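You operate a simulated robot arm through the tools that you are given. There is no shell and no other tool.

Carry out the task below with a simulated two-armed robot. There is one attempt and no reset: what you move stays moved.

## Task
Swap the fine worm on the spare shaft for the medium one and refit the collar.
Fine: collar and fine worm go to the green mat; the coarse worm stays at the foot.

Only the result counts: the job must be done as asked and must still hold three seconds after the hand-in. Knocking over, shifting, dropping, spilling or breaking anything else fails it.

## Robot
Two 7-joint arms with two-finger grippers on one trunk that stands fixed in place. Base frame: the origin is at the foot of the trunk, x ahead of it, y to its left, z up. Lengths are in m, angles in degrees, forces in N, time in s.
The left shoulder is at [0.062, 0.216, 1.349], the right one opposite. With the tool pointing down near the work surface each hand reaches from about 0.14 to 0.82 m from the base axis, measured 20 degrees to its own side. Payload 3.43 kg a hand.
The TCP of each hand is the grasp point between the finger pads, 0.02 m short of the fingertips. In the tool frame z runs along the fingers and y along their closing line. The gripper opens to 0.124 m. The gripper's body begins 0.093 m behind the TCP.
Orientation is told as [roll, pitch, yaw] about the base's x, y, z axes, in that order, counted from this pose: with the fingers straight down and closing along the base's y, the tool's x points along the base's -x, its y along +y and its z along -z.

## Interface
- The arms move only by the tool servo_tool. It takes "left_motion", "right_motion" or both (then of equal length, played together; a hand with none holds still); each is one flat list of numbers, 7 for each row, row after row: the turn, a rotation vector about the tool's x, y, z in units of 45 degrees (1.0 is 45 degrees), then the shift along the tool's x, y, z in units of 300 mm (1.0 is 300 mm), then the gripper command, from -1 (shut) to 1 (fully open), values between in proportion. In form: [ax, ay, az, tx, ty, tz, gripper, ax, ay, az, tx, ty, tz, gripper, ...]. A call has 1 to 20 rows; each row is the pose to reach, as a shift and turn from the pose commanded when the call began, along the tool's axes at that moment. A call with a number of a shift or a turn outside -1 to 1 is refused whole. A row lasts 0.2 s, in which the tool goes at most 0.05 m and 8.6 degrees; a call with a longer step from one row to the next is refused whole, and so is a gripper value outside its range. Where a pose cannot be reached the arm comes as near as it can. A force on the tool above 40 N (or 10 N above the force at the start of the call, whichever is more), or a blocked arm, ends the call early, and 0.2 s more pass. The fingers move at their own pace (about 0.072 m/s each) and stop on an object; they squeeze with about 24 N. The grip force told is the motor's: it shows also when the fingers shut on nothing. Time passes only in rows, and 0.2 s behind the last, so rows that repeat a pose let the fingers close. The reply holds the time, the measured pose of the TCP, the force on the tool along the base axes, the opening and the grip force, in the units named above and with some noise, with the torque about the TCP (base axes, N m) and any sound that the robot's microphone picked up.
- Cameras (640 x 400 px; columns grow to the right, rows downward): "scene" is now at [0.1664, -0.0541, 1.522]; the picture's right is [-0.64, -0.77, 0.00], its down [-0.44, 0.37, -0.82] and it looks along [0.63, -0.52, -0.58] (base axes); focal length 298 px, centre (320, 200). "left" rides on the left gripper at [0.082, -0.014, -0.14] in its tool frame; the picture's right is [0.17, 0.99, 0.00], its down [-0.83, 0.14, -0.54] and it looks along [-0.53, 0.09, 0.84] (tool axes); focal length 243 px, centre (320, 200). "right" rides on the right gripper at [0.082, 0.014, -0.14] in its tool frame; the picture's right is [-0.17, 0.99, 0.00], its down [-0.83, -0.14, -0.54] and it looks along [-0.53, -0.09, 0.84] (tool axes); focal length 243 px, centre (320, 200). There is no depth. A picture from a camera that has moved, and an enlarged one, comes with that camera's place and axes in the base frame and with its lens.
- get_image(camera): a new picture of that camera. The clock stands still meanwhile.
- slide_trunk(by): slides the trunk up (or, below 0, down) by that many m; the arms and the scene camera ride with it, the base frame stays. It gives what a move gives, with no picture.
- head_to(pan, tilt): turns the head with the scene camera to pan (to the left, within 80 degrees either way) and tilt (down, from -29 to 69), counted from straight ahead of the robot. It gives what a move gives.
- zoom(camera, box): a new picture of the part [left, top, right, bottom] of that camera's present view, enlarged. The clock stands still meanwhile.
- sign_off(): hands the job in; it is judged then, once.

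Nothing tells you positions but the pictures and the camera data. Unless the task says otherwise, let go and move clear before handing in.

The tools are called after ">>>" as name(argument=value, ...) on one line, values as JSON. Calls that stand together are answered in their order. servo_tool: Moves the arms, as the interface text tells. Its arguments: {"type":"object","properties":{"left_motion":{"type":"array","items":{"type":"number"}},"right_motion":{"type":"array","items":{"type":"number"}}},"required":[]} The other tools are called the same way: slide_trunk (by) slides the trunk up or down; head_to (pan, tilt) turns the head that bears the scene camera; get_image (camera) takes a picture; zoom (camera, box) takes an enlarged picture of a part of a camera's view; sign_off () hands the job in.

At the start:

```text
time_s: 0.0
left_eef_pos: [0.354, -0.0155, 1.2893]
left_tool_rot: [0.0, -0.1, 0.0]
left_contact_force: [0.4, 0.0, 0.3]
left_moment: [0.02, -0.04, 0.0]
left_grip_width: 0.1243
left_grip_force: 0.2
right_eef_pos: [0.3688, -0.5218, 1.2594]
right_tool_rot: [0.1, 0.1, 0.0]
right_contact_force: [0.8, -0.4, -0.2]
right_moment: [-0.04, -0.04, -0.02]
right_grip_width: 0.1239
right_grip_force: 0.0
trunk travel left (down, up): [-0.5, 0.091]
head pan, tilt: [-39.7, 35.3]
```

scene: 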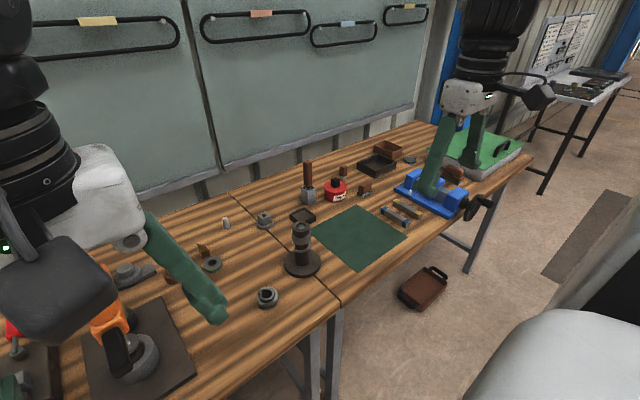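
right: 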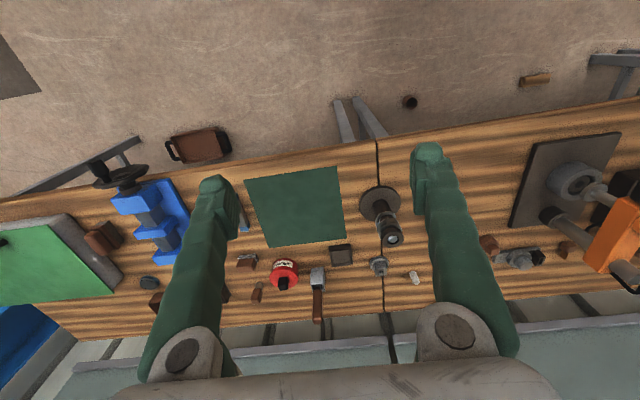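
left: 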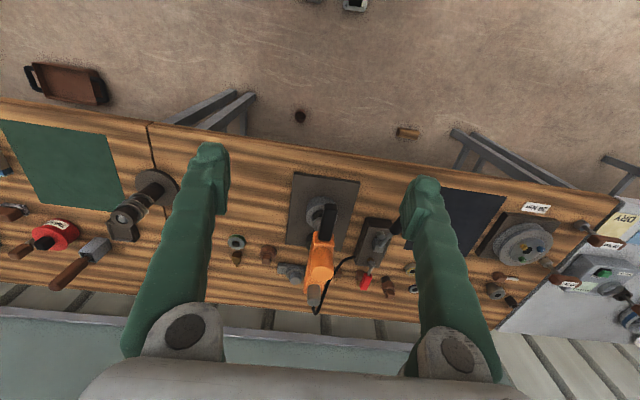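

I see a workbench with a spare shaft on a round base next to a green mat. I'll take closer pictures of the shaft and the loose parts before moving anything.

>>> zoom(camera="scene", box=[220, 150, 420, 320])

>>> zoom(camera="scene", box=[240, 200, 340, 310])

>>> zoom(camera="right", box=[220, 150, 460, 330])

>>> zoom(camera="left", box=[0, 100, 260, 300])

```text
2.35 times, centred on (320, 235) of scene
camera zoom: at [0.1664, -0.0541, 1.522], right [-0.64, -0.77, 0.0], down [-0.44, 0.37, -0.82], along [0.63, -0.52, -0.58], focal length 700 px, centre (320, 118)
```

zoom: 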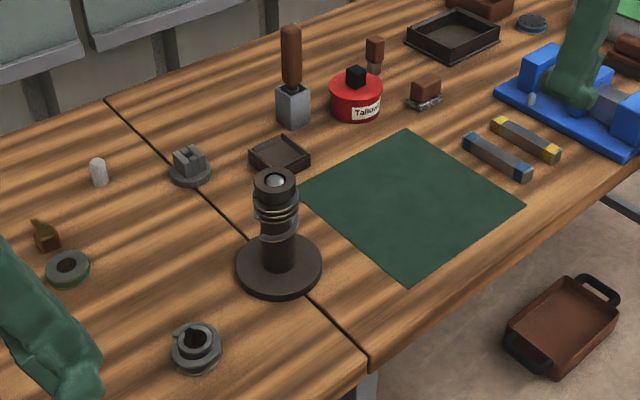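

```text
3.64 times, centred on (290, 255) of scene
camera zoom: at [0.1664, -0.0541, 1.522], right [-0.64, -0.77, 0.0], down [-0.44, 0.37, -0.82], along [0.63, -0.52, -0.58], focal length 1082 px, centre (429, 0)
```

zoom: 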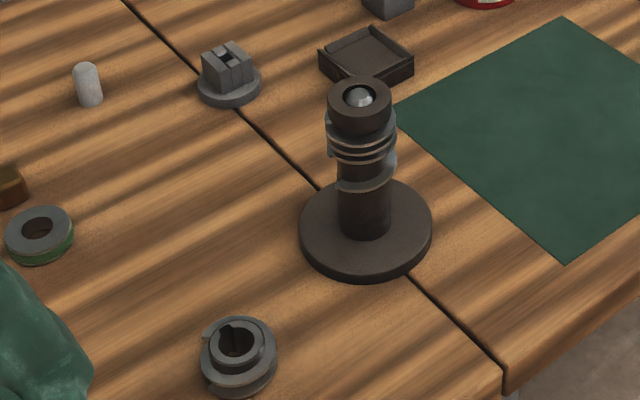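

```text
2.22 times, centred on (340, 240) of right
camera zoom: at [0.2855, -0.5086, 1.3979], right [0.17, 0.99, 0.0], down [0.83, -0.14, 0.54], along [0.53, -0.09, -0.84], focal length 539 px, centre (276, 111)
```

zoom: 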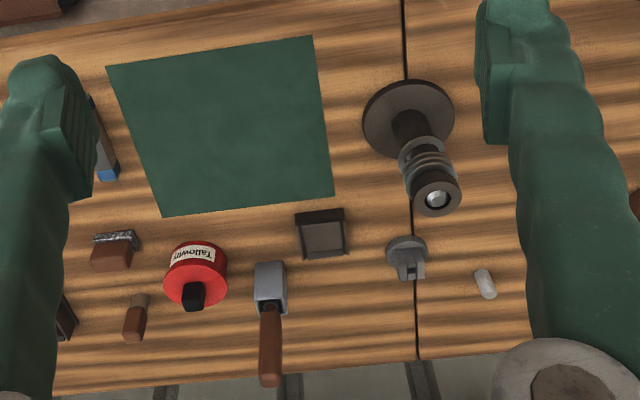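

```text
2.00 times, centred on (130, 200) of left
camera zoom: at [0.2714, -0.0282, 1.4291], right [-0.17, 0.99, 0.0], down [0.83, 0.14, 0.54], along [0.53, 0.09, -0.84], focal length 485 px, centre (700, 200)
```

zoom: 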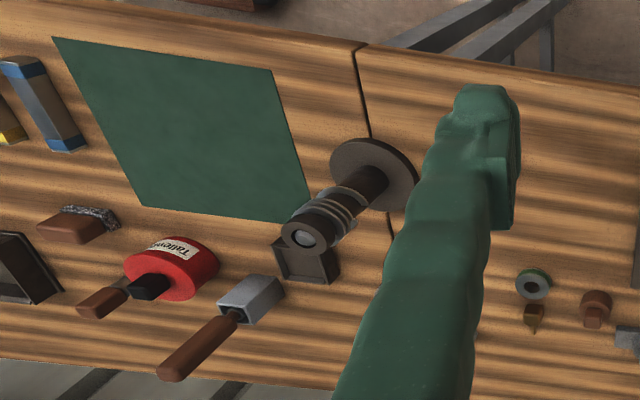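

The shaft stand is at about (0.68, -0.41), with loose parts around it. I need to find out which part is which worm, so I'll aim the head at it and zoom in tightly.

>>> zoom(camera="scene", box=[278, 212, 328, 282])

>>> zoom(camera="scene", box=[245, 275, 295, 315])

>>> zoom(camera="scene", box=[180, 200, 290, 280])

>>> zoom(camera="right", box=[350, 170, 430, 290])

>>> zoom(camera="left", box=[90, 150, 190, 260])

```text
5.71 times, centred on (303, 247) of scene
camera zoom: at [0.1664, -0.0541, 1.522], right [-0.64, -0.77, 0.0], down [-0.44, 0.37, -0.82], along [0.63, -0.52, -0.58], focal length 1701 px, centre (417, -69)
```

zoom: 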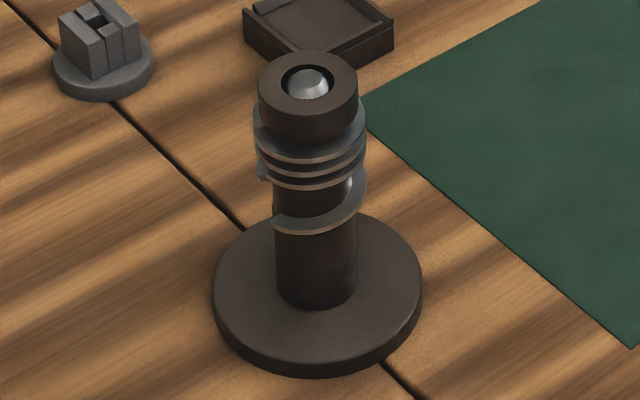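

```text
10.00 times, centred on (270, 295) of scene
camera zoom: at [0.1664, -0.0541, 1.522], right [-0.64, -0.77, 0.0], down [-0.44, 0.37, -0.82], along [0.63, -0.52, -0.58], focal length 2976 px, centre (820, -750)
```

zoom: 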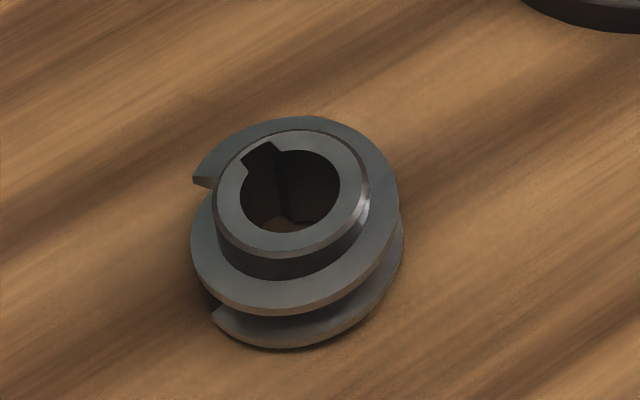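

```text
5.00 times, centred on (235, 240) of scene
camera zoom: at [0.1664, -0.0541, 1.522], right [-0.64, -0.77, 0.0], down [-0.44, 0.37, -0.82], along [0.63, -0.52, -0.58], focal length 1488 px, centre (745, 0)
```

zoom: 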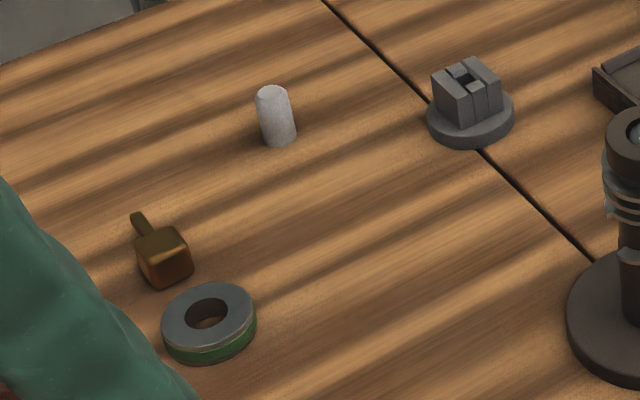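

```text
3.33 times, centred on (390, 230) of right
camera zoom: at [0.2855, -0.5086, 1.3979], right [0.17, 0.99, 0.0], down [0.83, -0.14, 0.54], along [0.53, -0.09, -0.84], focal length 809 px, centre (87, 100)
```

zoom: 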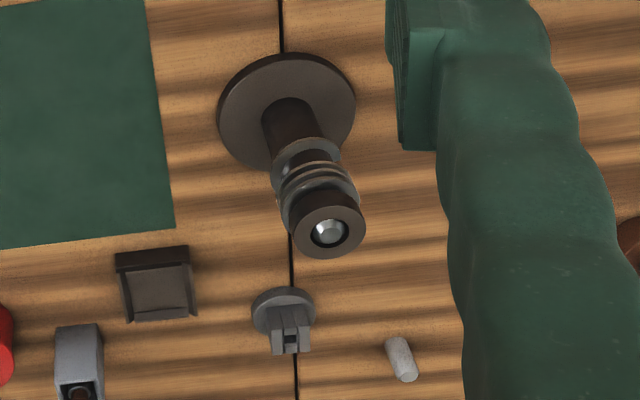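

```text
3.64 times, centred on (140, 205) of left
camera zoom: at [0.2714, -0.0282, 1.4291], right [-0.17, 0.99, 0.0], down [0.83, 0.14, 0.54], along [0.53, 0.09, -0.84], focal length 882 px, centre (974, 182)
```

zoom: 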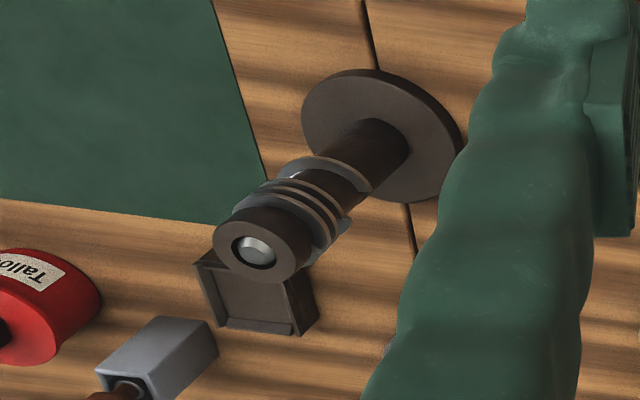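

The stand seems to carry a collar on top, a close-pitched worm below it and another thread lower down. A loose worm with a keyway lies near (0.64, -0.26). I'll pitch the right hand up and bring its camera in for a side view of the stack.

>>> servo_tool(right_motion=[0, -0.125, 0, -0.0546, 0.0425, 0.1, 1, 0, -0.25, 0, -0.1093, 0.085, 0.2, 1, 0, -0.375, 0, -0.1639, 0.1275, 0.3, 1, 0, -0.5, 0, -0.2185, 0.17, 0.4, 1, 0, -0.625, 0, -0.2731, 0.2125, 0.5, 1, 0, -0.75, 0, -0.3278, 0.255, 0.6, 1, 0, -0.875, 0, -0.3824, 0.2975, 0.7, 1, 0, -1, 0, -0.437, 0.34, 0.8, 1])

>>> get_image(camera="right")

>>> get_image(camera="scene")

```text
time_s: 1.8
left_eef_pos: [0.3556, -0.0157, 1.288]
left_tool_rot: [0.0, 0.1, 0.1]
left_contact_force: [-0.3, 0.2, -0.5]
left_moment: [-0.03, 0.01, -0.01]
left_grip_width: 0.1242
left_grip_force: 0.1
right_eef_pos: [0.4981, -0.4193, 1.0212]
right_tool_rot: [0.0, -45.1, 0.0]
right_contact_force: [0.2, 0.5, 0.3]
right_moment: [-0.01, 0.08, -0.01]
right_grip_width: 0.1238
right_grip_force: 0.0
trunk travel left (down, up): [-0.5, 0.091]
head pan, tilt: [-39.7, 35.3]
```

```text
taken
camera right: at [0.3404, -0.4055, 1.0609], right [0.12, 0.99, 0.12], down [0.2, -0.14, 0.97], along [0.97, -0.09, -0.22], focal length 243 px, centre (320, 200)
```

right: 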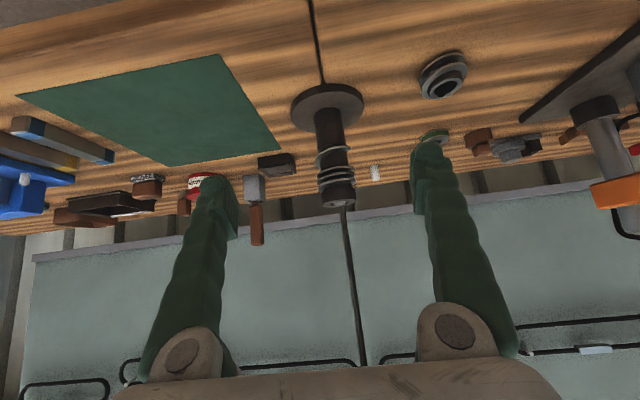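

```text
taken
camera scene: at [0.1674, -0.0543, 1.5217], right [-0.64, -0.77, 0.0], down [-0.45, 0.37, -0.82], along [0.63, -0.52, -0.58], focal length 298 px, centre (320, 200)
```

scene: 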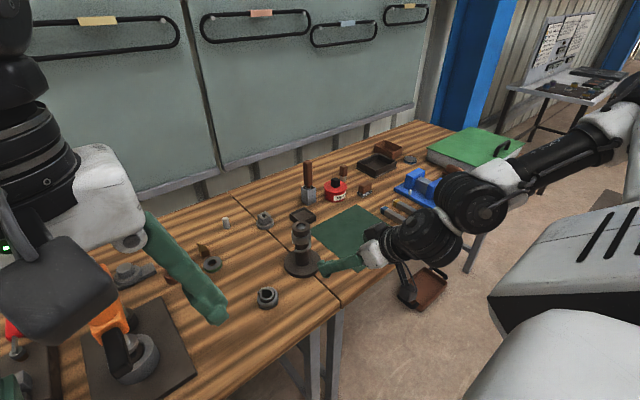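

>>> zoom(camera="right", box=[280, 75, 400, 215])

>>> zoom(camera="right", box=[310, 125, 370, 215])

>>> zoom(camera="right", box=[400, 30, 490, 110])

```text
2.86 times, centred on (340, 145) of right
camera zoom: at [0.3404, -0.4055, 1.0609], right [0.12, 0.99, 0.12], down [0.2, -0.14, 0.97], along [0.97, -0.09, -0.22], focal length 693 px, centre (263, 357)
```

zoom: 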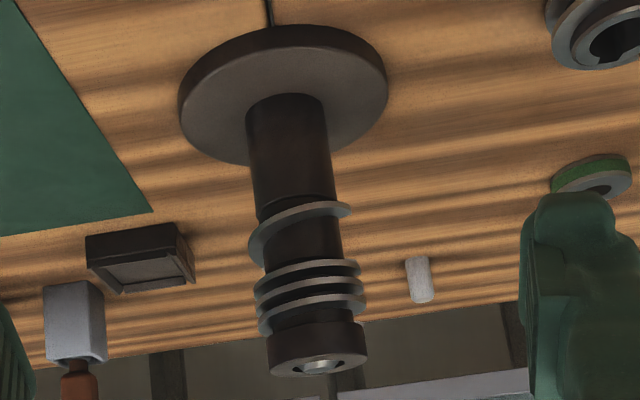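

```text
4.44 times, centred on (340, 170) of right
camera zoom: at [0.3404, -0.4055, 1.0609], right [0.12, 0.99, 0.12], down [0.2, -0.14, 0.97], along [0.97, -0.09, -0.22], focal length 1078 px, centre (231, 333)
```

zoom: 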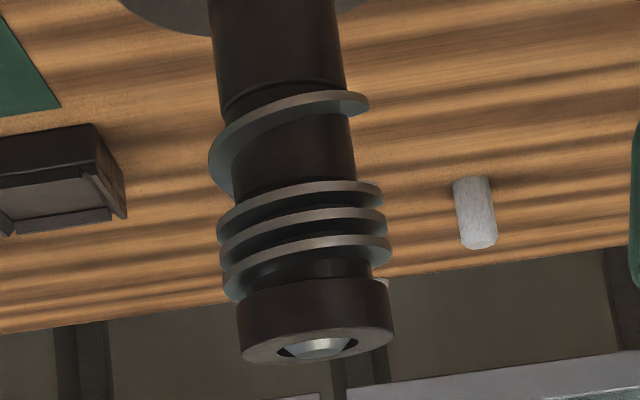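

```text
5.00 times, centred on (445, 70) of right
camera zoom: at [0.3404, -0.4055, 1.0609], right [0.12, 0.99, 0.12], down [0.2, -0.14, 0.97], along [0.97, -0.09, -0.22], focal length 1213 px, centre (-305, 850)
```

zoom: 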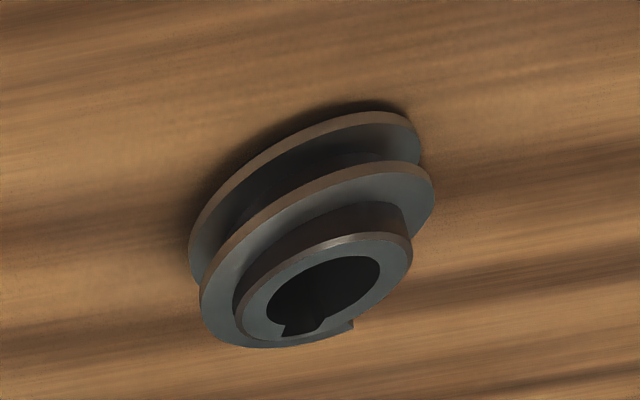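

From the foot up, the stack is a plain pillar, a coarse worm with one long turn, a fine worm with three close turns, and the collar. The loose two-turn worm on the bench must be the medium one. I'll zoom in on the collar bore, the key and the boundaries between parts.

>>> zoom(camera="right", box=[320, 140, 360, 175])

>>> zoom(camera="right", box=[318, 170, 362, 212])

>>> zoom(camera="scene", box=[286, 215, 316, 240])

>>> zoom(camera="scene", box=[286, 230, 320, 268])

```text
11.43 times, centred on (340, 158) of right
camera zoom: at [0.3404, -0.4055, 1.0609], right [0.12, 0.99, 0.12], down [0.2, -0.14, 0.97], along [0.97, -0.09, -0.22], focal length 2773 px, centre (91, 686)
```

zoom: 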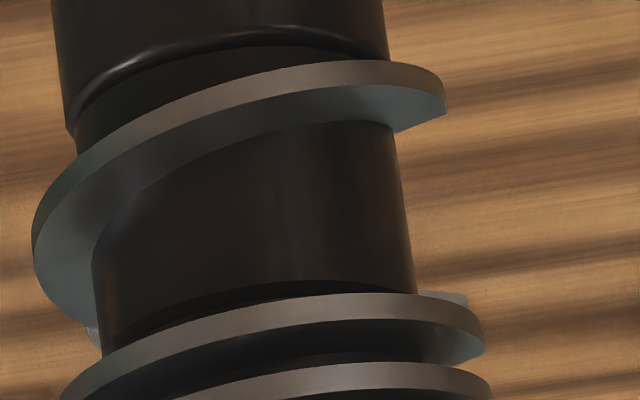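

```text
9.52 times, centred on (340, 191) of right
camera zoom: at [0.3404, -0.4055, 1.0609], right [0.12, 0.99, 0.12], down [0.2, -0.14, 0.97], along [0.97, -0.09, -0.22], focal length 2311 px, centre (130, 286)
```

zoom: 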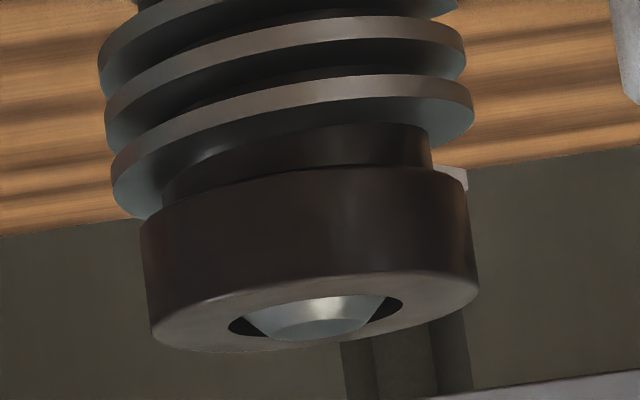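

```text
16.00 times, centred on (301, 228) of scene
camera zoom: at [0.1674, -0.0543, 1.5217], right [-0.64, -0.77, 0.0], down [-0.45, 0.37, -0.82], along [0.63, -0.52, -0.58], focal length 4762 px, centre (624, -240)
```

zoom: 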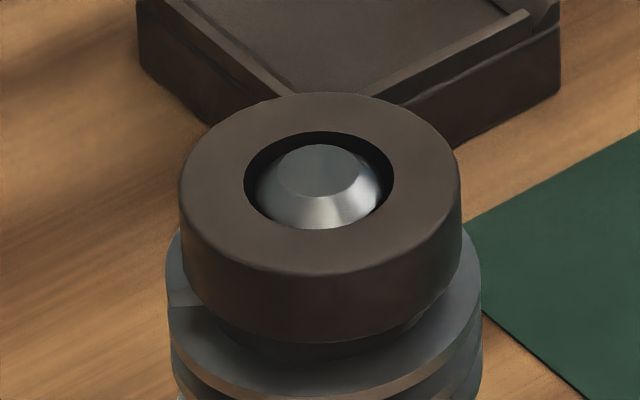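

```text
10.53 times, centred on (303, 249) of scene
camera zoom: at [0.1674, -0.0543, 1.5217], right [-0.64, -0.77, 0.0], down [-0.45, 0.37, -0.82], along [0.63, -0.52, -0.58], focal length 3133 px, centre (499, -316)
```

zoom: 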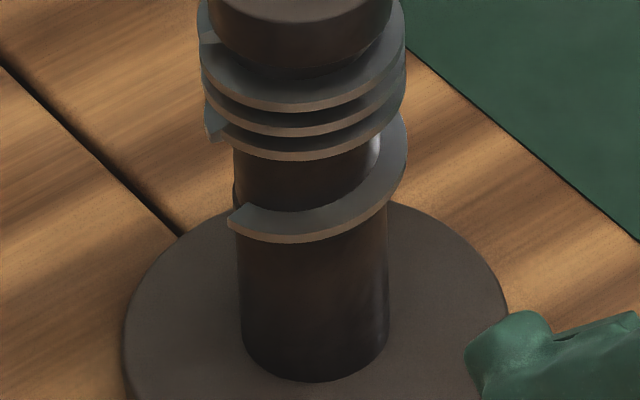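

The collar is a plain ring, and the shaft tip sits inside its bore. I'll bring the right hand upright above the shaft, well clear of it, to locate the axis exactly.

>>> servo_tool(right_motion=[0, 0.125, 0, -0.076, 0.0041, 0.0295, 1, 0, 0.25, 0, -0.152, 0.0083, 0.0589, 1, 0, 0.375, 0, -0.228, 0.0124, 0.0884, 1, 0, 0.5, 0, -0.304, 0.0165, 0.1179, 1, 0, 0.625, 0, -0.38, 0.0206, 0.1473, 1, 0, 0.75, 0, -0.456, 0.0248, 0.1768, 1, 0, 0.875, 0, -0.532, 0.0289, 0.2062, 1, 0, 1, 0, -0.608, 0.033, 0.2357, 1])

>>> get_image(camera="right")

>>> get_image(camera="scene")

```text
time_s: 3.6
left_eef_pos: [0.3565, -0.0196, 1.2875]
left_tool_rot: [0.2, 0.2, 0.0]
left_contact_force: [0.6, -0.8, -0.2]
left_moment: [0.08, 0.05, 0.0]
left_grip_width: 0.124
left_grip_force: 0.1
right_eef_pos: [0.6673, -0.4186, 1.0949]
right_tool_rot: [0.1, -0.2, 0.1]
right_contact_force: [0.5, 1.1, 2.9]
right_moment: [-0.13, 0.11, 0.04]
right_grip_width: 0.1243
right_grip_force: 0.1
right hand out of reach, approached as far as the arm can: row 8
trunk travel left (down, up): [-0.5, 0.091]
head pan, tilt: [-39.7, 35.3]
```

```text
taken
camera right: at [0.5854, -0.4046, 1.2324], right [0.16, 0.99, 0.0], down [0.83, -0.14, 0.54], along [0.53, -0.09, -0.84], focal length 243 px, centre (320, 200)
```

right: 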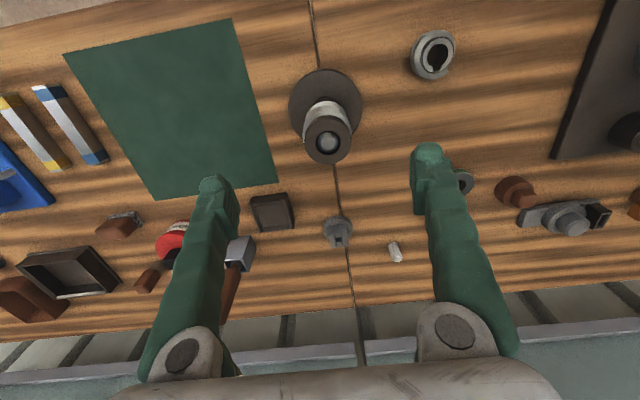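

```text
taken
camera scene: at [0.1699, -0.058, 1.5215], right [-0.64, -0.77, 0.0], down [-0.45, 0.37, -0.81], along [0.63, -0.52, -0.58], focal length 298 px, centre (320, 200)
```

scene: 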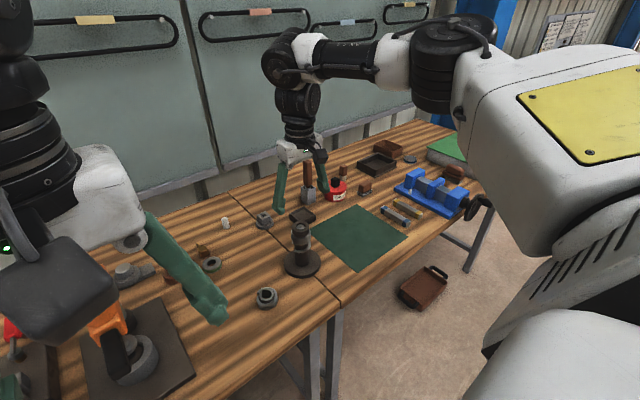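

The hand stopped about 1 cm short of the commanded point because it's near the edge of its reach at this height. I'll measure the collar precisely in this view before trying a lower pose.

>>> zoom(camera="right", box=[285, 105, 365, 170])

>>> zoom(camera="right", box=[400, 20, 470, 90])

```text
6.15 times, centred on (325, 138) of right
camera zoom: at [0.5854, -0.4046, 1.2324], right [0.16, 0.99, 0.0], down [0.83, -0.14, 0.54], along [0.53, -0.09, -0.84], focal length 1493 px, centre (289, 585)
```

zoom: 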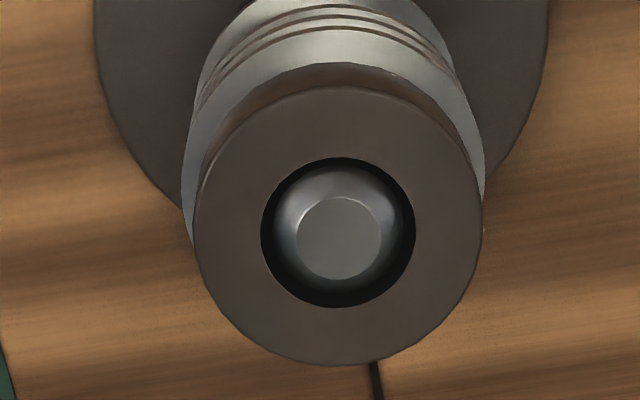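

```text
5.71 times, centred on (435, 55) of right
camera zoom: at [0.5854, -0.4046, 1.2324], right [0.16, 0.99, 0.0], down [0.83, -0.14, 0.54], along [0.53, -0.09, -0.84], focal length 1386 px, centre (-337, 1029)
```

zoom: 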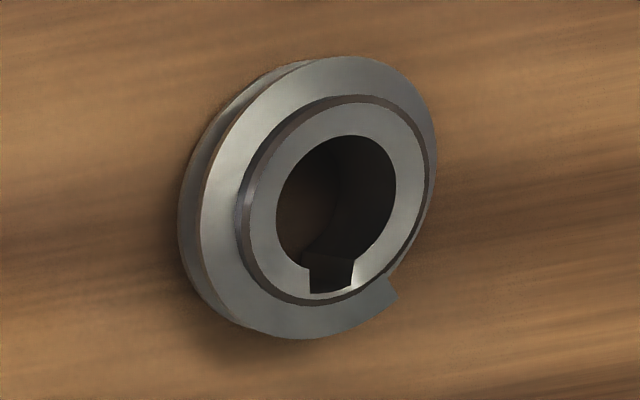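

The collar's axis works out at about (0.667, -0.410), with its top near z = 0.997. The medium worm's keyway points along +x. I'll move to a reachable point directly above the collar and check the alignment.

>>> servo_tool(right_motion=[0, 0, 0, 0.0165, -0.0017, 0.0665, 1, 0, 0, 0, 0.033, -0.0033, 0.133, 1, 0, 0, 0, 0.033, -0.0033, 0.133, 1])

>>> get_image(camera="right")

```text
time_s: 4.4
left_eef_pos: [0.3533, -0.0147, 1.2887]
left_tool_rot: [-0.2, 0.0, 0.0]
left_contact_force: [-0.1, 0.5, 0.8]
left_moment: [-0.01, -0.01, 0.01]
left_grip_width: 0.124
left_grip_force: 0.1
right_eef_pos: [0.6551, -0.4128, 1.0579]
right_tool_rot: [0.1, -0.2, 0.1]
right_contact_force: [-0.4, 0.3, 0.6]
right_moment: [-0.06, -0.03, -0.03]
right_grip_width: 0.1239
right_grip_force: 0.0
trunk travel left (down, up): [-0.5, 0.091]
head pan, tilt: [-39.7, 35.3]
```

```text
taken
camera right: at [0.5728, -0.3999, 1.197], right [0.16, 0.99, 0.0], down [0.83, -0.14, 0.54], along [0.53, -0.09, -0.84], focal length 243 px, centre (320, 200)
```

right: 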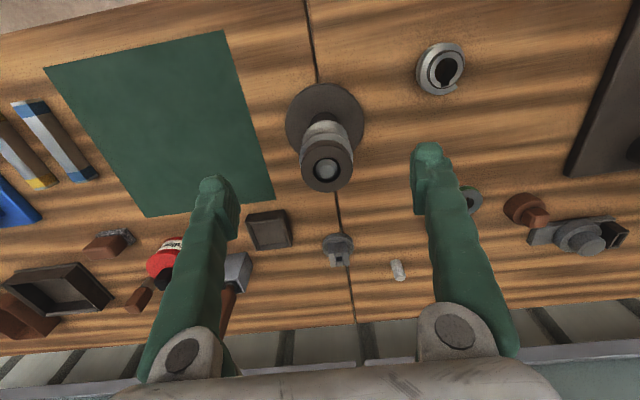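

The measured pose differs slightly from the command, and the trunk seems to sway a little as the arm reaches out. I'll let it settle and then measure again.

>>> servo_tool(right_motion=[0, 0, 0, 0, 0, 0, 1, 0, 0, 0, 0, 0, 0, 1])

>>> zoom(camera="right", box=[285, 120, 365, 200])

>>> zoom(camera="right", box=[400, 30, 480, 110])

>>> zoom(camera="scene", box=[240, 190, 360, 310])

```text
time_s: 5.0
left_eef_pos: [0.3539, -0.0145, 1.2898]
left_tool_rot: [-0.1, 0.0, 0.1]
left_contact_force: [0.2, 0.4, -0.6]
left_moment: [-0.02, 0.01, 0.0]
left_grip_width: 0.1238
left_grip_force: 0.0
right_eef_pos: [0.6561, -0.4142, 1.0563]
right_tool_rot: [0.0, -0.1, -0.1]
right_contact_force: [-0.6, 0.1, -0.3]
right_moment: [0.0, -0.01, 0.0]
right_grip_width: 0.1238
right_grip_force: 0.0
trunk travel left (down, up): [-0.5, 0.091]
head pan, tilt: [-39.7, 35.3]
```

```text
5.00 times, centred on (325, 160) of right
camera zoom: at [0.5734, -0.4006, 1.1965], right [0.17, 0.99, 0.0], down [0.83, -0.14, 0.54], along [0.53, -0.09, -0.84], focal length 1213 px, centre (295, 400)
```

zoom: 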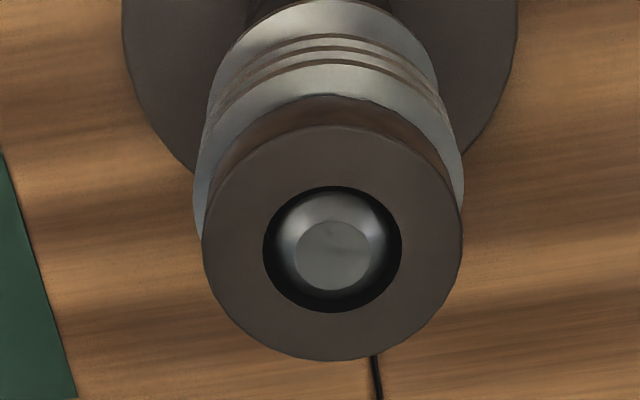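

```text
5.00 times, centred on (440, 70) of right
camera zoom: at [0.5734, -0.4006, 1.1965], right [0.17, 0.99, 0.0], down [0.83, -0.14, 0.54], along [0.53, -0.09, -0.84], focal length 1213 px, centre (-280, 850)
```

zoom: 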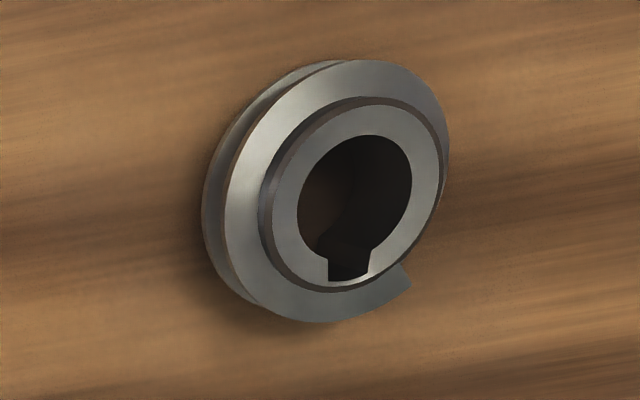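

```text
3.33 times, centred on (300, 250) of scene
camera zoom: at [0.1658, -0.0534, 1.5221], right [-0.64, -0.77, 0.0], down [-0.44, 0.37, -0.82], along [0.63, -0.52, -0.58], focal length 992 px, centre (387, 33)
```

zoom: 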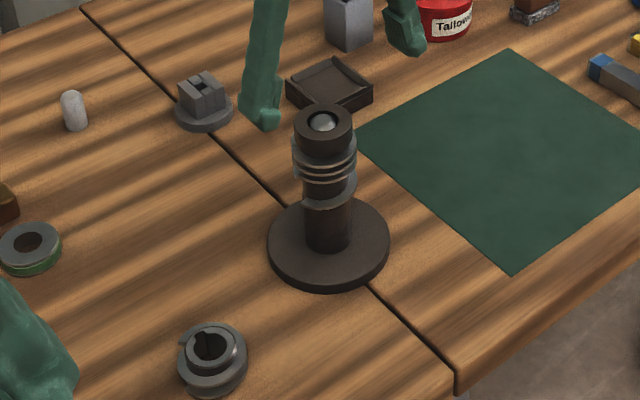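

The axis measures about (0.667, -0.4095) again. I'll shift the hand the remaining 11 mm forward and 5 mm left to test whether it can reach there.

>>> servo_tool(right_motion=[0, 0, 0, -0.0367, 0.0157, 0.0, 1, 0, 0, 0, -0.0367, 0.0157, 0.0, 1, 0, 0, 0, -0.0367, 0.0157, 0.0, 1, 0, 0, 0, -0.0367, 0.0157, 0.0, 1])

>>> zoom(camera="right", box=[280, 110, 360, 190])

```text
time_s: 6.0
left_eef_pos: [0.355, -0.0139, 1.2887]
left_tool_rot: [0.0, -0.1, -0.1]
left_contact_force: [-0.1, 0.0, -0.3]
left_moment: [-0.01, 0.02, 0.04]
left_grip_width: 0.1239
left_grip_force: 0.0
right_eef_pos: [0.6673, -0.4096, 1.0577]
right_tool_rot: [0.1, -0.1, 0.0]
right_contact_force: [0.9, -0.7, 0.1]
right_moment: [-0.02, 0.0, 0.04]
right_grip_width: 0.1238
right_grip_force: 0.1
trunk travel left (down, up): [-0.5, 0.091]
head pan, tilt: [-39.7, 35.3]
```

```text
5.00 times, centred on (320, 150) of right
camera zoom: at [0.5854, -0.3966, 1.1957], right [0.17, 0.99, 0.0], down [0.83, -0.14, 0.54], along [0.53, -0.09, -0.84], focal length 1213 px, centre (320, 450)
```

zoom: 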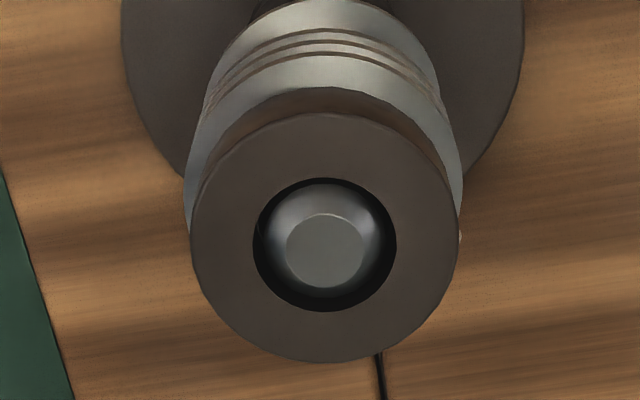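

The hand is now centred over the collar to within about 1 mm. I'll go down so the fingertips are just below the collar's lower edge but above the worm thread, with the gripper partly closed, and then check.

>>> servo_tool(right_motion=[0, 0, 0, 0, 0.0033, 0.04, 0.29, 0, 0, 0, 0, 0.0033, 0.09, 0.29, 0, 0, 0, 0, 0.0033, 0.14, 0.29, 0, 0, 0, 0, 0.0033, 0.17, 0.29, 0, 0, 0, 0, 0.0033, 0.1857, 0.29, 0, 0, 0, 0, 0.0033, 0.1857, 0.29, 0, 0, 0, 0, 0.0033, 0.1857, 0.29])

>>> get_image(camera="right")

>>> zoom(camera="scene", box=[270, 190, 340, 280])

```text
time_s: 7.6
left_eef_pos: [0.3554, -0.014, 1.2883]
left_tool_rot: [0.0, 0.0, 0.0]
left_contact_force: [-0.3, 0.4, 1.1]
left_moment: [-0.02, 0.0, 0.03]
left_grip_width: 0.124
left_grip_force: 0.0
right_eef_pos: [0.6681, -0.4094, 1.0014]
right_tool_rot: [0.0, 0.0, 0.0]
right_contact_force: [0.0, -1.1, -0.4]
right_moment: [0.0, 0.0, -0.01]
right_grip_width: 0.0799
right_grip_force: 0.0
trunk travel left (down, up): [-0.5, 0.091]
head pan, tilt: [-39.7, 35.3]
```

```text
taken
camera right: at [0.5853, -0.3941, 1.14], right [0.17, 0.99, 0.0], down [0.83, -0.14, 0.54], along [0.53, -0.09, -0.84], focal length 243 px, centre (320, 200)
```

right: 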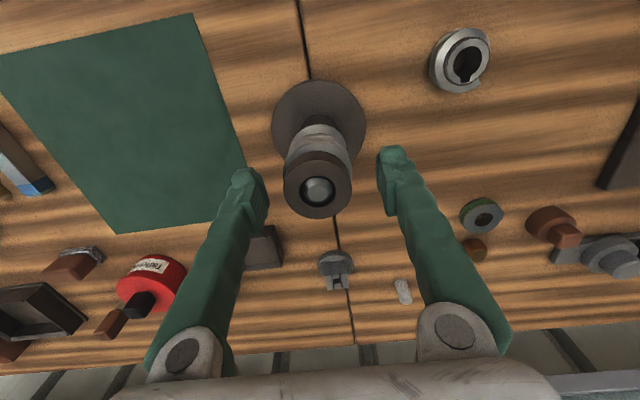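

```text
4.44 times, centred on (305, 235) of scene
camera zoom: at [0.1664, -0.0541, 1.522], right [-0.64, -0.77, 0.0], down [-0.44, 0.37, -0.82], along [0.63, -0.52, -0.58], focal length 1323 px, centre (387, 44)
```

zoom: 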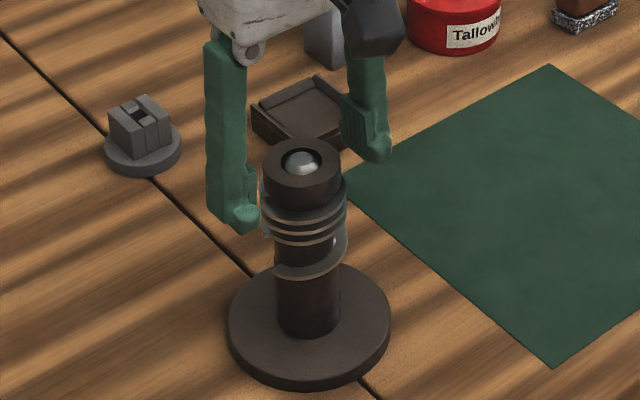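

>>> zoom(camera="right", box=[230, 120, 410, 240])

>>> zoom(camera="right", box=[275, 145, 365, 225])

```text
3.33 times, centred on (320, 180) of right
camera zoom: at [0.5853, -0.3941, 1.14], right [0.17, 0.99, 0.0], down [0.83, -0.14, 0.54], along [0.53, -0.09, -0.84], focal length 809 px, centre (320, 267)
```

zoom: 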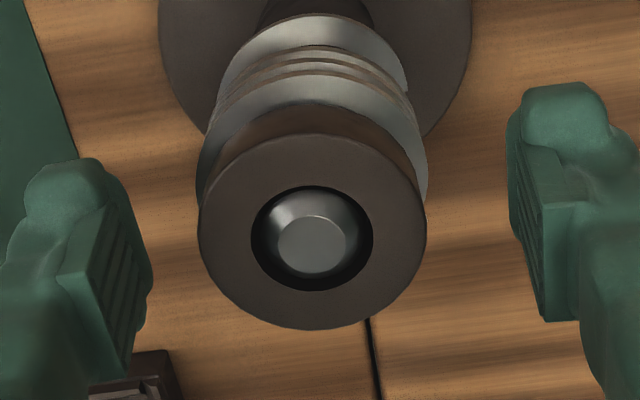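

```text
5.00 times, centred on (320, 185) of right
camera zoom: at [0.5853, -0.3941, 1.14], right [0.17, 0.99, 0.0], down [0.83, -0.14, 0.54], along [0.53, -0.09, -0.84], focal length 1213 px, centre (320, 275)
```

zoom: 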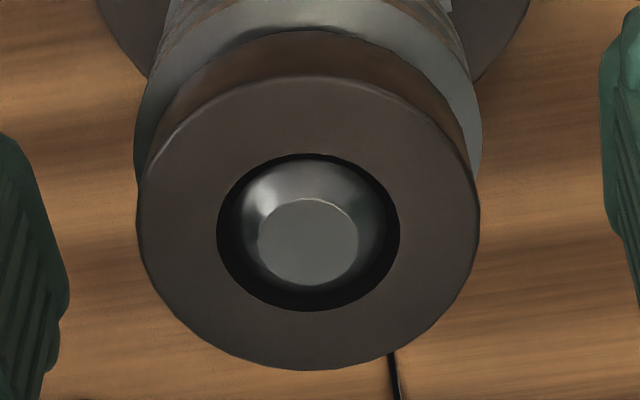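

The collar sits about 1.6 mm to the right of the gripper's centre line. I'll correct that and check again before closing.

>>> servo_tool(right_motion=[0, 0, 0, 0, -0.0053, 0, 0.29, 0, 0, 0, 0, -0.0053, 0, 0.29, 0, 0, 0, 0, -0.0053, 0, 0.29])

>>> zoom(camera="right", box=[275, 145, 365, 225])

```text
time_s: 8.4
left_eef_pos: [0.3544, -0.0153, 1.289]
left_tool_rot: [0.0, 0.0, 0.0]
left_contact_force: [0.2, 0.3, -0.9]
left_moment: [-0.05, -0.02, 0.02]
left_grip_width: 0.1239
left_grip_force: 0.0
right_eef_pos: [0.6677, -0.4084, 1.0012]
right_tool_rot: [0.0, -0.1, 0.1]
right_contact_force: [-0.4, -0.3, 0.6]
right_moment: [0.02, 0.0, 0.02]
right_grip_width: 0.08
right_grip_force: 0.0
trunk travel left (down, up): [-0.5, 0.091]
head pan, tilt: [-39.7, 35.3]
```

```text
5.00 times, centred on (320, 185) of right
camera zoom: at [0.5854, -0.3957, 1.1402], right [0.17, 0.99, 0.0], down [0.83, -0.14, 0.54], along [0.53, -0.09, -0.84], focal length 1213 px, centre (320, 275)
```

zoom: 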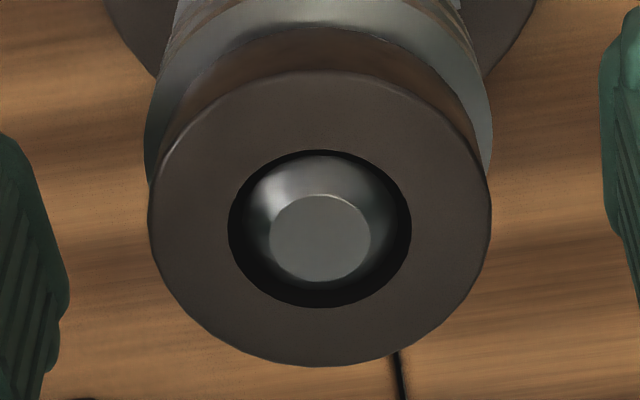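

The collar is centred now. I'll close the fingers on it and watch the forces before lifting.

>>> servo_tool(right_motion=[0, 0, 0, 0, 0, 0, -1, 0, 0, 0, 0, 0, 0, -1, 0, 0, 0, 0, 0, 0, -1, 0, 0, 0, 0, 0, 0, -1])

>>> get_image(camera="right")

>>> zoom(camera="scene", box=[270, 190, 340, 280])

```text
time_s: 9.4
left_eef_pos: [0.354, -0.014, 1.2896]
left_tool_rot: [0.0, 0.0, 0.0]
left_contact_force: [0.7, -0.3, 0.0]
left_moment: [0.0, 0.02, 0.0]
left_grip_width: 0.124
left_grip_force: 0.0
right_eef_pos: [0.6673, -0.4092, 1.0016]
right_tool_rot: [0.0, 0.1, 0.0]
right_contact_force: [0.3, -0.5, 0.1]
right_moment: [0.02, 0.0, 0.01]
right_grip_width: 0.0472
right_grip_force: 23.9
trunk travel left (down, up): [-0.5, 0.091]
head pan, tilt: [-39.7, 35.3]
```

```text
taken
camera right: at [0.5854, -0.3957, 1.1401], right [0.17, 0.99, 0.0], down [0.83, -0.14, 0.54], along [0.53, -0.09, -0.84], focal length 243 px, centre (320, 200)
```

right: 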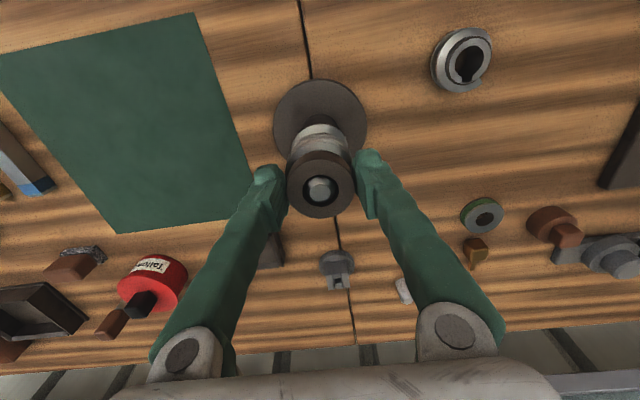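

```text
4.44 times, centred on (305, 235) of scene
camera zoom: at [0.1664, -0.0541, 1.522], right [-0.64, -0.77, 0.0], down [-0.44, 0.37, -0.82], along [0.63, -0.52, -0.58], focal length 1323 px, centre (387, 44)
```

zoom: 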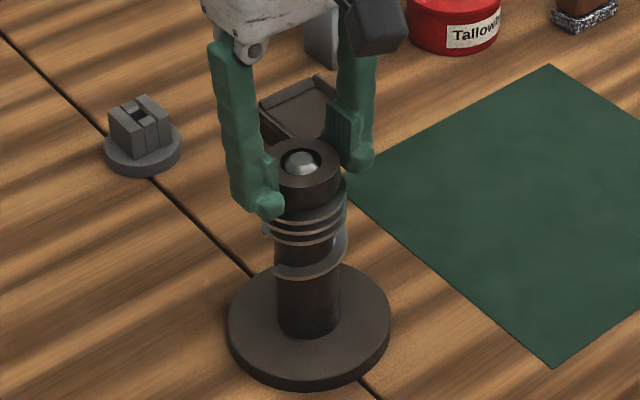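

The fingers stopped at 0.047 m on the collar with no side load. I'll lift slowly and look at the forces.

>>> servo_tool(right_motion=[0, 0, 0, 0, 0, -0.007, -1, 0, 0, 0, 0, 0, -0.014, -1, 0, 0, 0, 0, 0, -0.02, -1, 0, 0, 0, 0, 0, -0.02, -1])

>>> zoom(camera="scene", box=[270, 190, 340, 280])

```text
time_s: 10.4
left_eef_pos: [0.3534, -0.0149, 1.2893]
left_tool_rot: [0.0, 0.0, 0.0]
left_contact_force: [-0.6, 0.1, -0.2]
left_moment: [-0.01, 0.01, 0.03]
left_grip_width: 0.1239
left_grip_force: 0.1
right_eef_pos: [0.6681, -0.4089, 1.007]
right_tool_rot: [0.0, 0.0, -0.1]
right_contact_force: [0.6, 0.0, -1.2]
right_moment: [0.01, 0.01, 0.01]
right_grip_width: 0.0471
right_grip_force: 24.0
trunk travel left (down, up): [-0.5, 0.091]
head pan, tilt: [-39.7, 35.3]
```

```text
4.44 times, centred on (305, 235) of scene
camera zoom: at [0.1665, -0.0542, 1.522], right [-0.64, -0.77, 0.0], down [-0.45, 0.37, -0.82], along [0.63, -0.52, -0.58], focal length 1323 px, centre (387, 44)
```

zoom: 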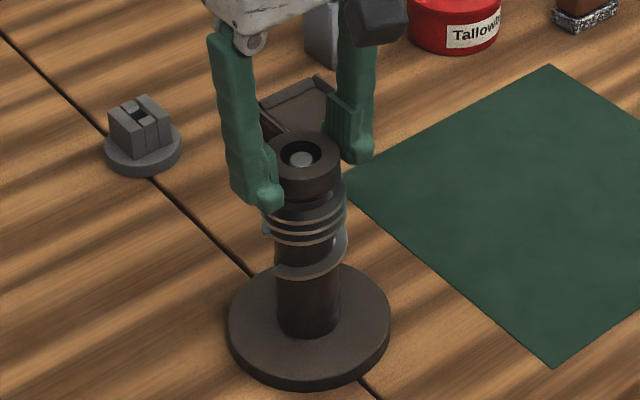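

The collar comes up freely and the stand stays put. I'll lift it clear and look at the shaft top.

>>> servo_tool(right_motion=[0, 0, 0, 0, 0, -0.04, -1, 0, 0, 0, 0, 0, -0.1, -1, 0, 0, 0, 0, 0, -0.16, -1, 0, 0, 0, 0, 0, -0.2, -1, 0, 0, 0, 0, 0, -0.2, -1])

>>> get_image(camera="right")

>>> zoom(camera="scene", box=[270, 190, 340, 280])

>>> zoom(camera="scene", box=[285, 220, 320, 250])

```text
time_s: 11.6
left_eef_pos: [0.3542, -0.0149, 1.2889]
left_tool_rot: [0.0, 0.1, 0.0]
left_contact_force: [0.5, 0.6, -1.0]
left_moment: [0.01, -0.02, 0.02]
left_grip_width: 0.1238
left_grip_force: 0.0
right_eef_pos: [0.6679, -0.4098, 1.0669]
right_tool_rot: [0.1, -0.1, -0.1]
right_contact_force: [-0.4, -0.5, -2.1]
right_moment: [0.03, 0.01, 0.01]
right_grip_width: 0.047
right_grip_force: 23.6
trunk travel left (down, up): [-0.5, 0.091]
head pan, tilt: [-39.7, 35.3]
```

```text
taken
camera right: at [0.5855, -0.3968, 1.2054], right [0.17, 0.99, 0.0], down [0.83, -0.14, 0.54], along [0.53, -0.09, -0.84], focal length 243 px, centre (320, 200)
```

right: 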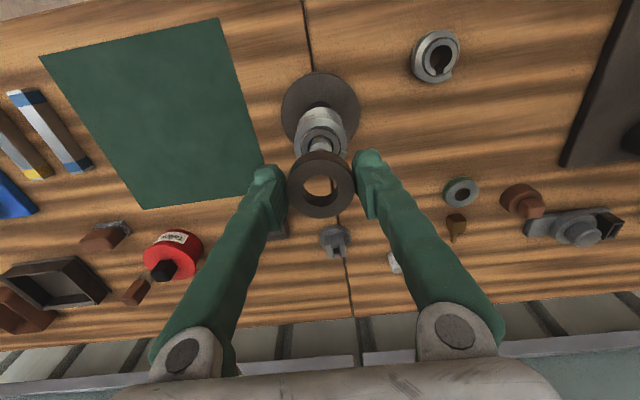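

```text
4.44 times, centred on (305, 235) of scene
camera zoom: at [0.1667, -0.0542, 1.522], right [-0.64, -0.77, 0.0], down [-0.45, 0.37, -0.82], along [0.63, -0.52, -0.58], focal length 1323 px, centre (387, 44)
```

zoom: 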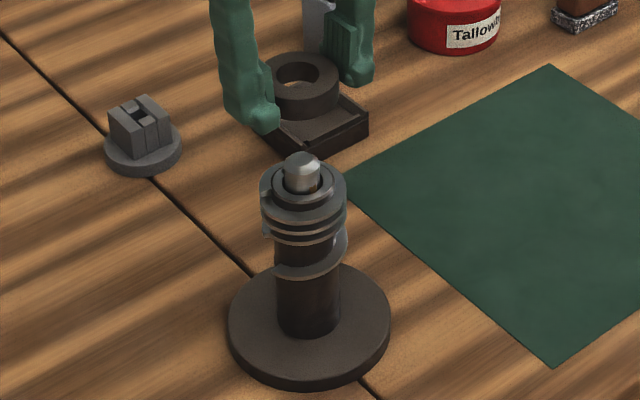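

```text
13.33 times, centred on (302, 235) of scene
camera zoom: at [0.1667, -0.0542, 1.522], right [-0.64, -0.77, 0.0], down [-0.45, 0.37, -0.82], along [0.63, -0.52, -0.58], focal length 3968 px, centre (553, -267)
```

zoom: 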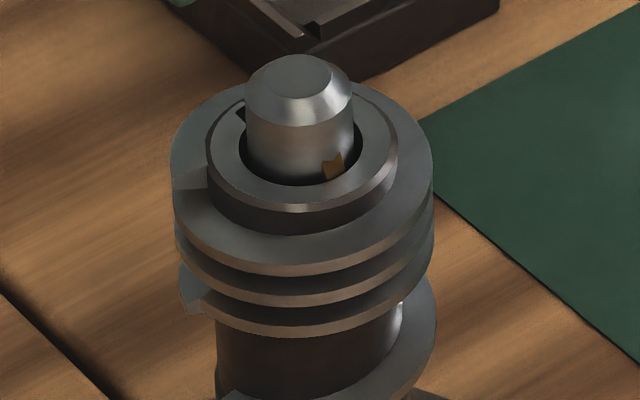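

The collar is off. The shaft tip and the fine worm's bore and keyway are now visible, along with something brass-coloured beside the shaft. I'll zoom in on the key.

>>> zoom(camera="right", box=[290, 90, 350, 160])

>>> zoom(camera="scene", box=[292, 222, 312, 240])

>>> zoom(camera="right", box=[280, 145, 360, 225])

>>> zoom(camera="left", box=[80, 140, 200, 260])

```text
5.71 times, centred on (320, 125) of right
camera zoom: at [0.5855, -0.3968, 1.2054], right [0.17, 0.99, 0.0], down [0.83, -0.14, 0.54], along [0.53, -0.09, -0.84], focal length 1386 px, centre (320, 629)
```

zoom: 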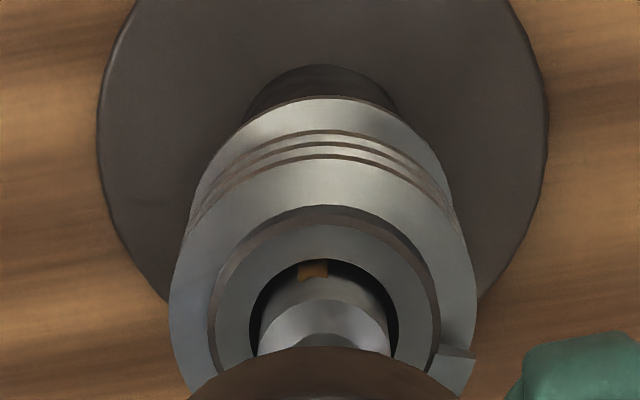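

```text
16.00 times, centred on (302, 231) of scene
camera zoom: at [0.1667, -0.0542, 1.522], right [-0.64, -0.77, 0.0], down [-0.45, 0.37, -0.82], along [0.63, -0.52, -0.58], focal length 4762 px, centre (608, -296)
```

zoom: 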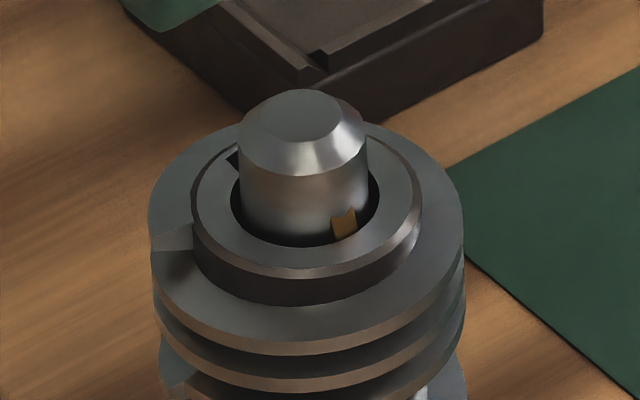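

```text
5.00 times, centred on (320, 185) of right
camera zoom: at [0.5855, -0.3968, 1.2054], right [0.17, 0.99, 0.0], down [0.83, -0.14, 0.54], along [0.53, -0.09, -0.84], focal length 1213 px, centre (320, 275)
```

zoom: 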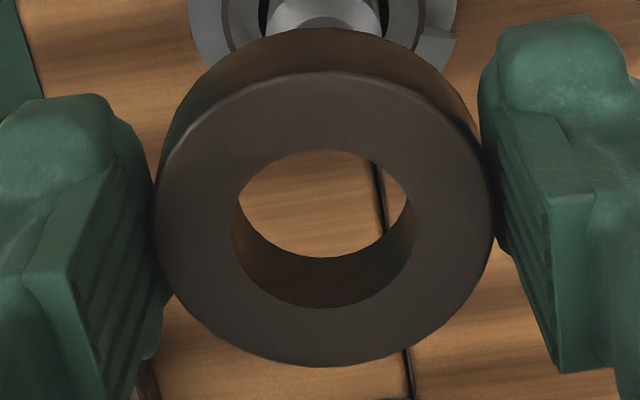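

```text
3.33 times, centred on (140, 200) of left
camera zoom: at [0.2717, -0.0283, 1.429], right [-0.17, 0.99, 0.0], down [0.83, 0.14, 0.54], along [0.53, 0.09, -0.84], focal length 809 px, centre (920, 200)
```

zoom: 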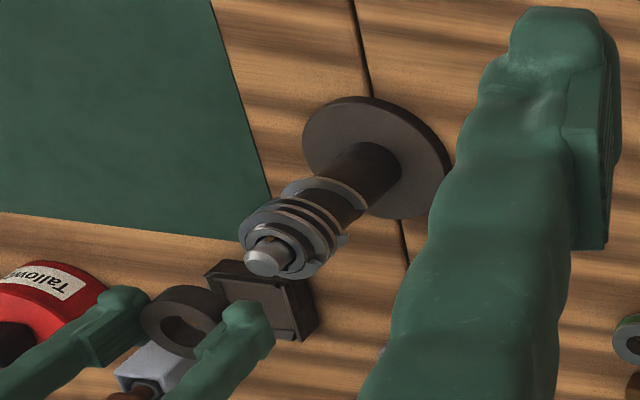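

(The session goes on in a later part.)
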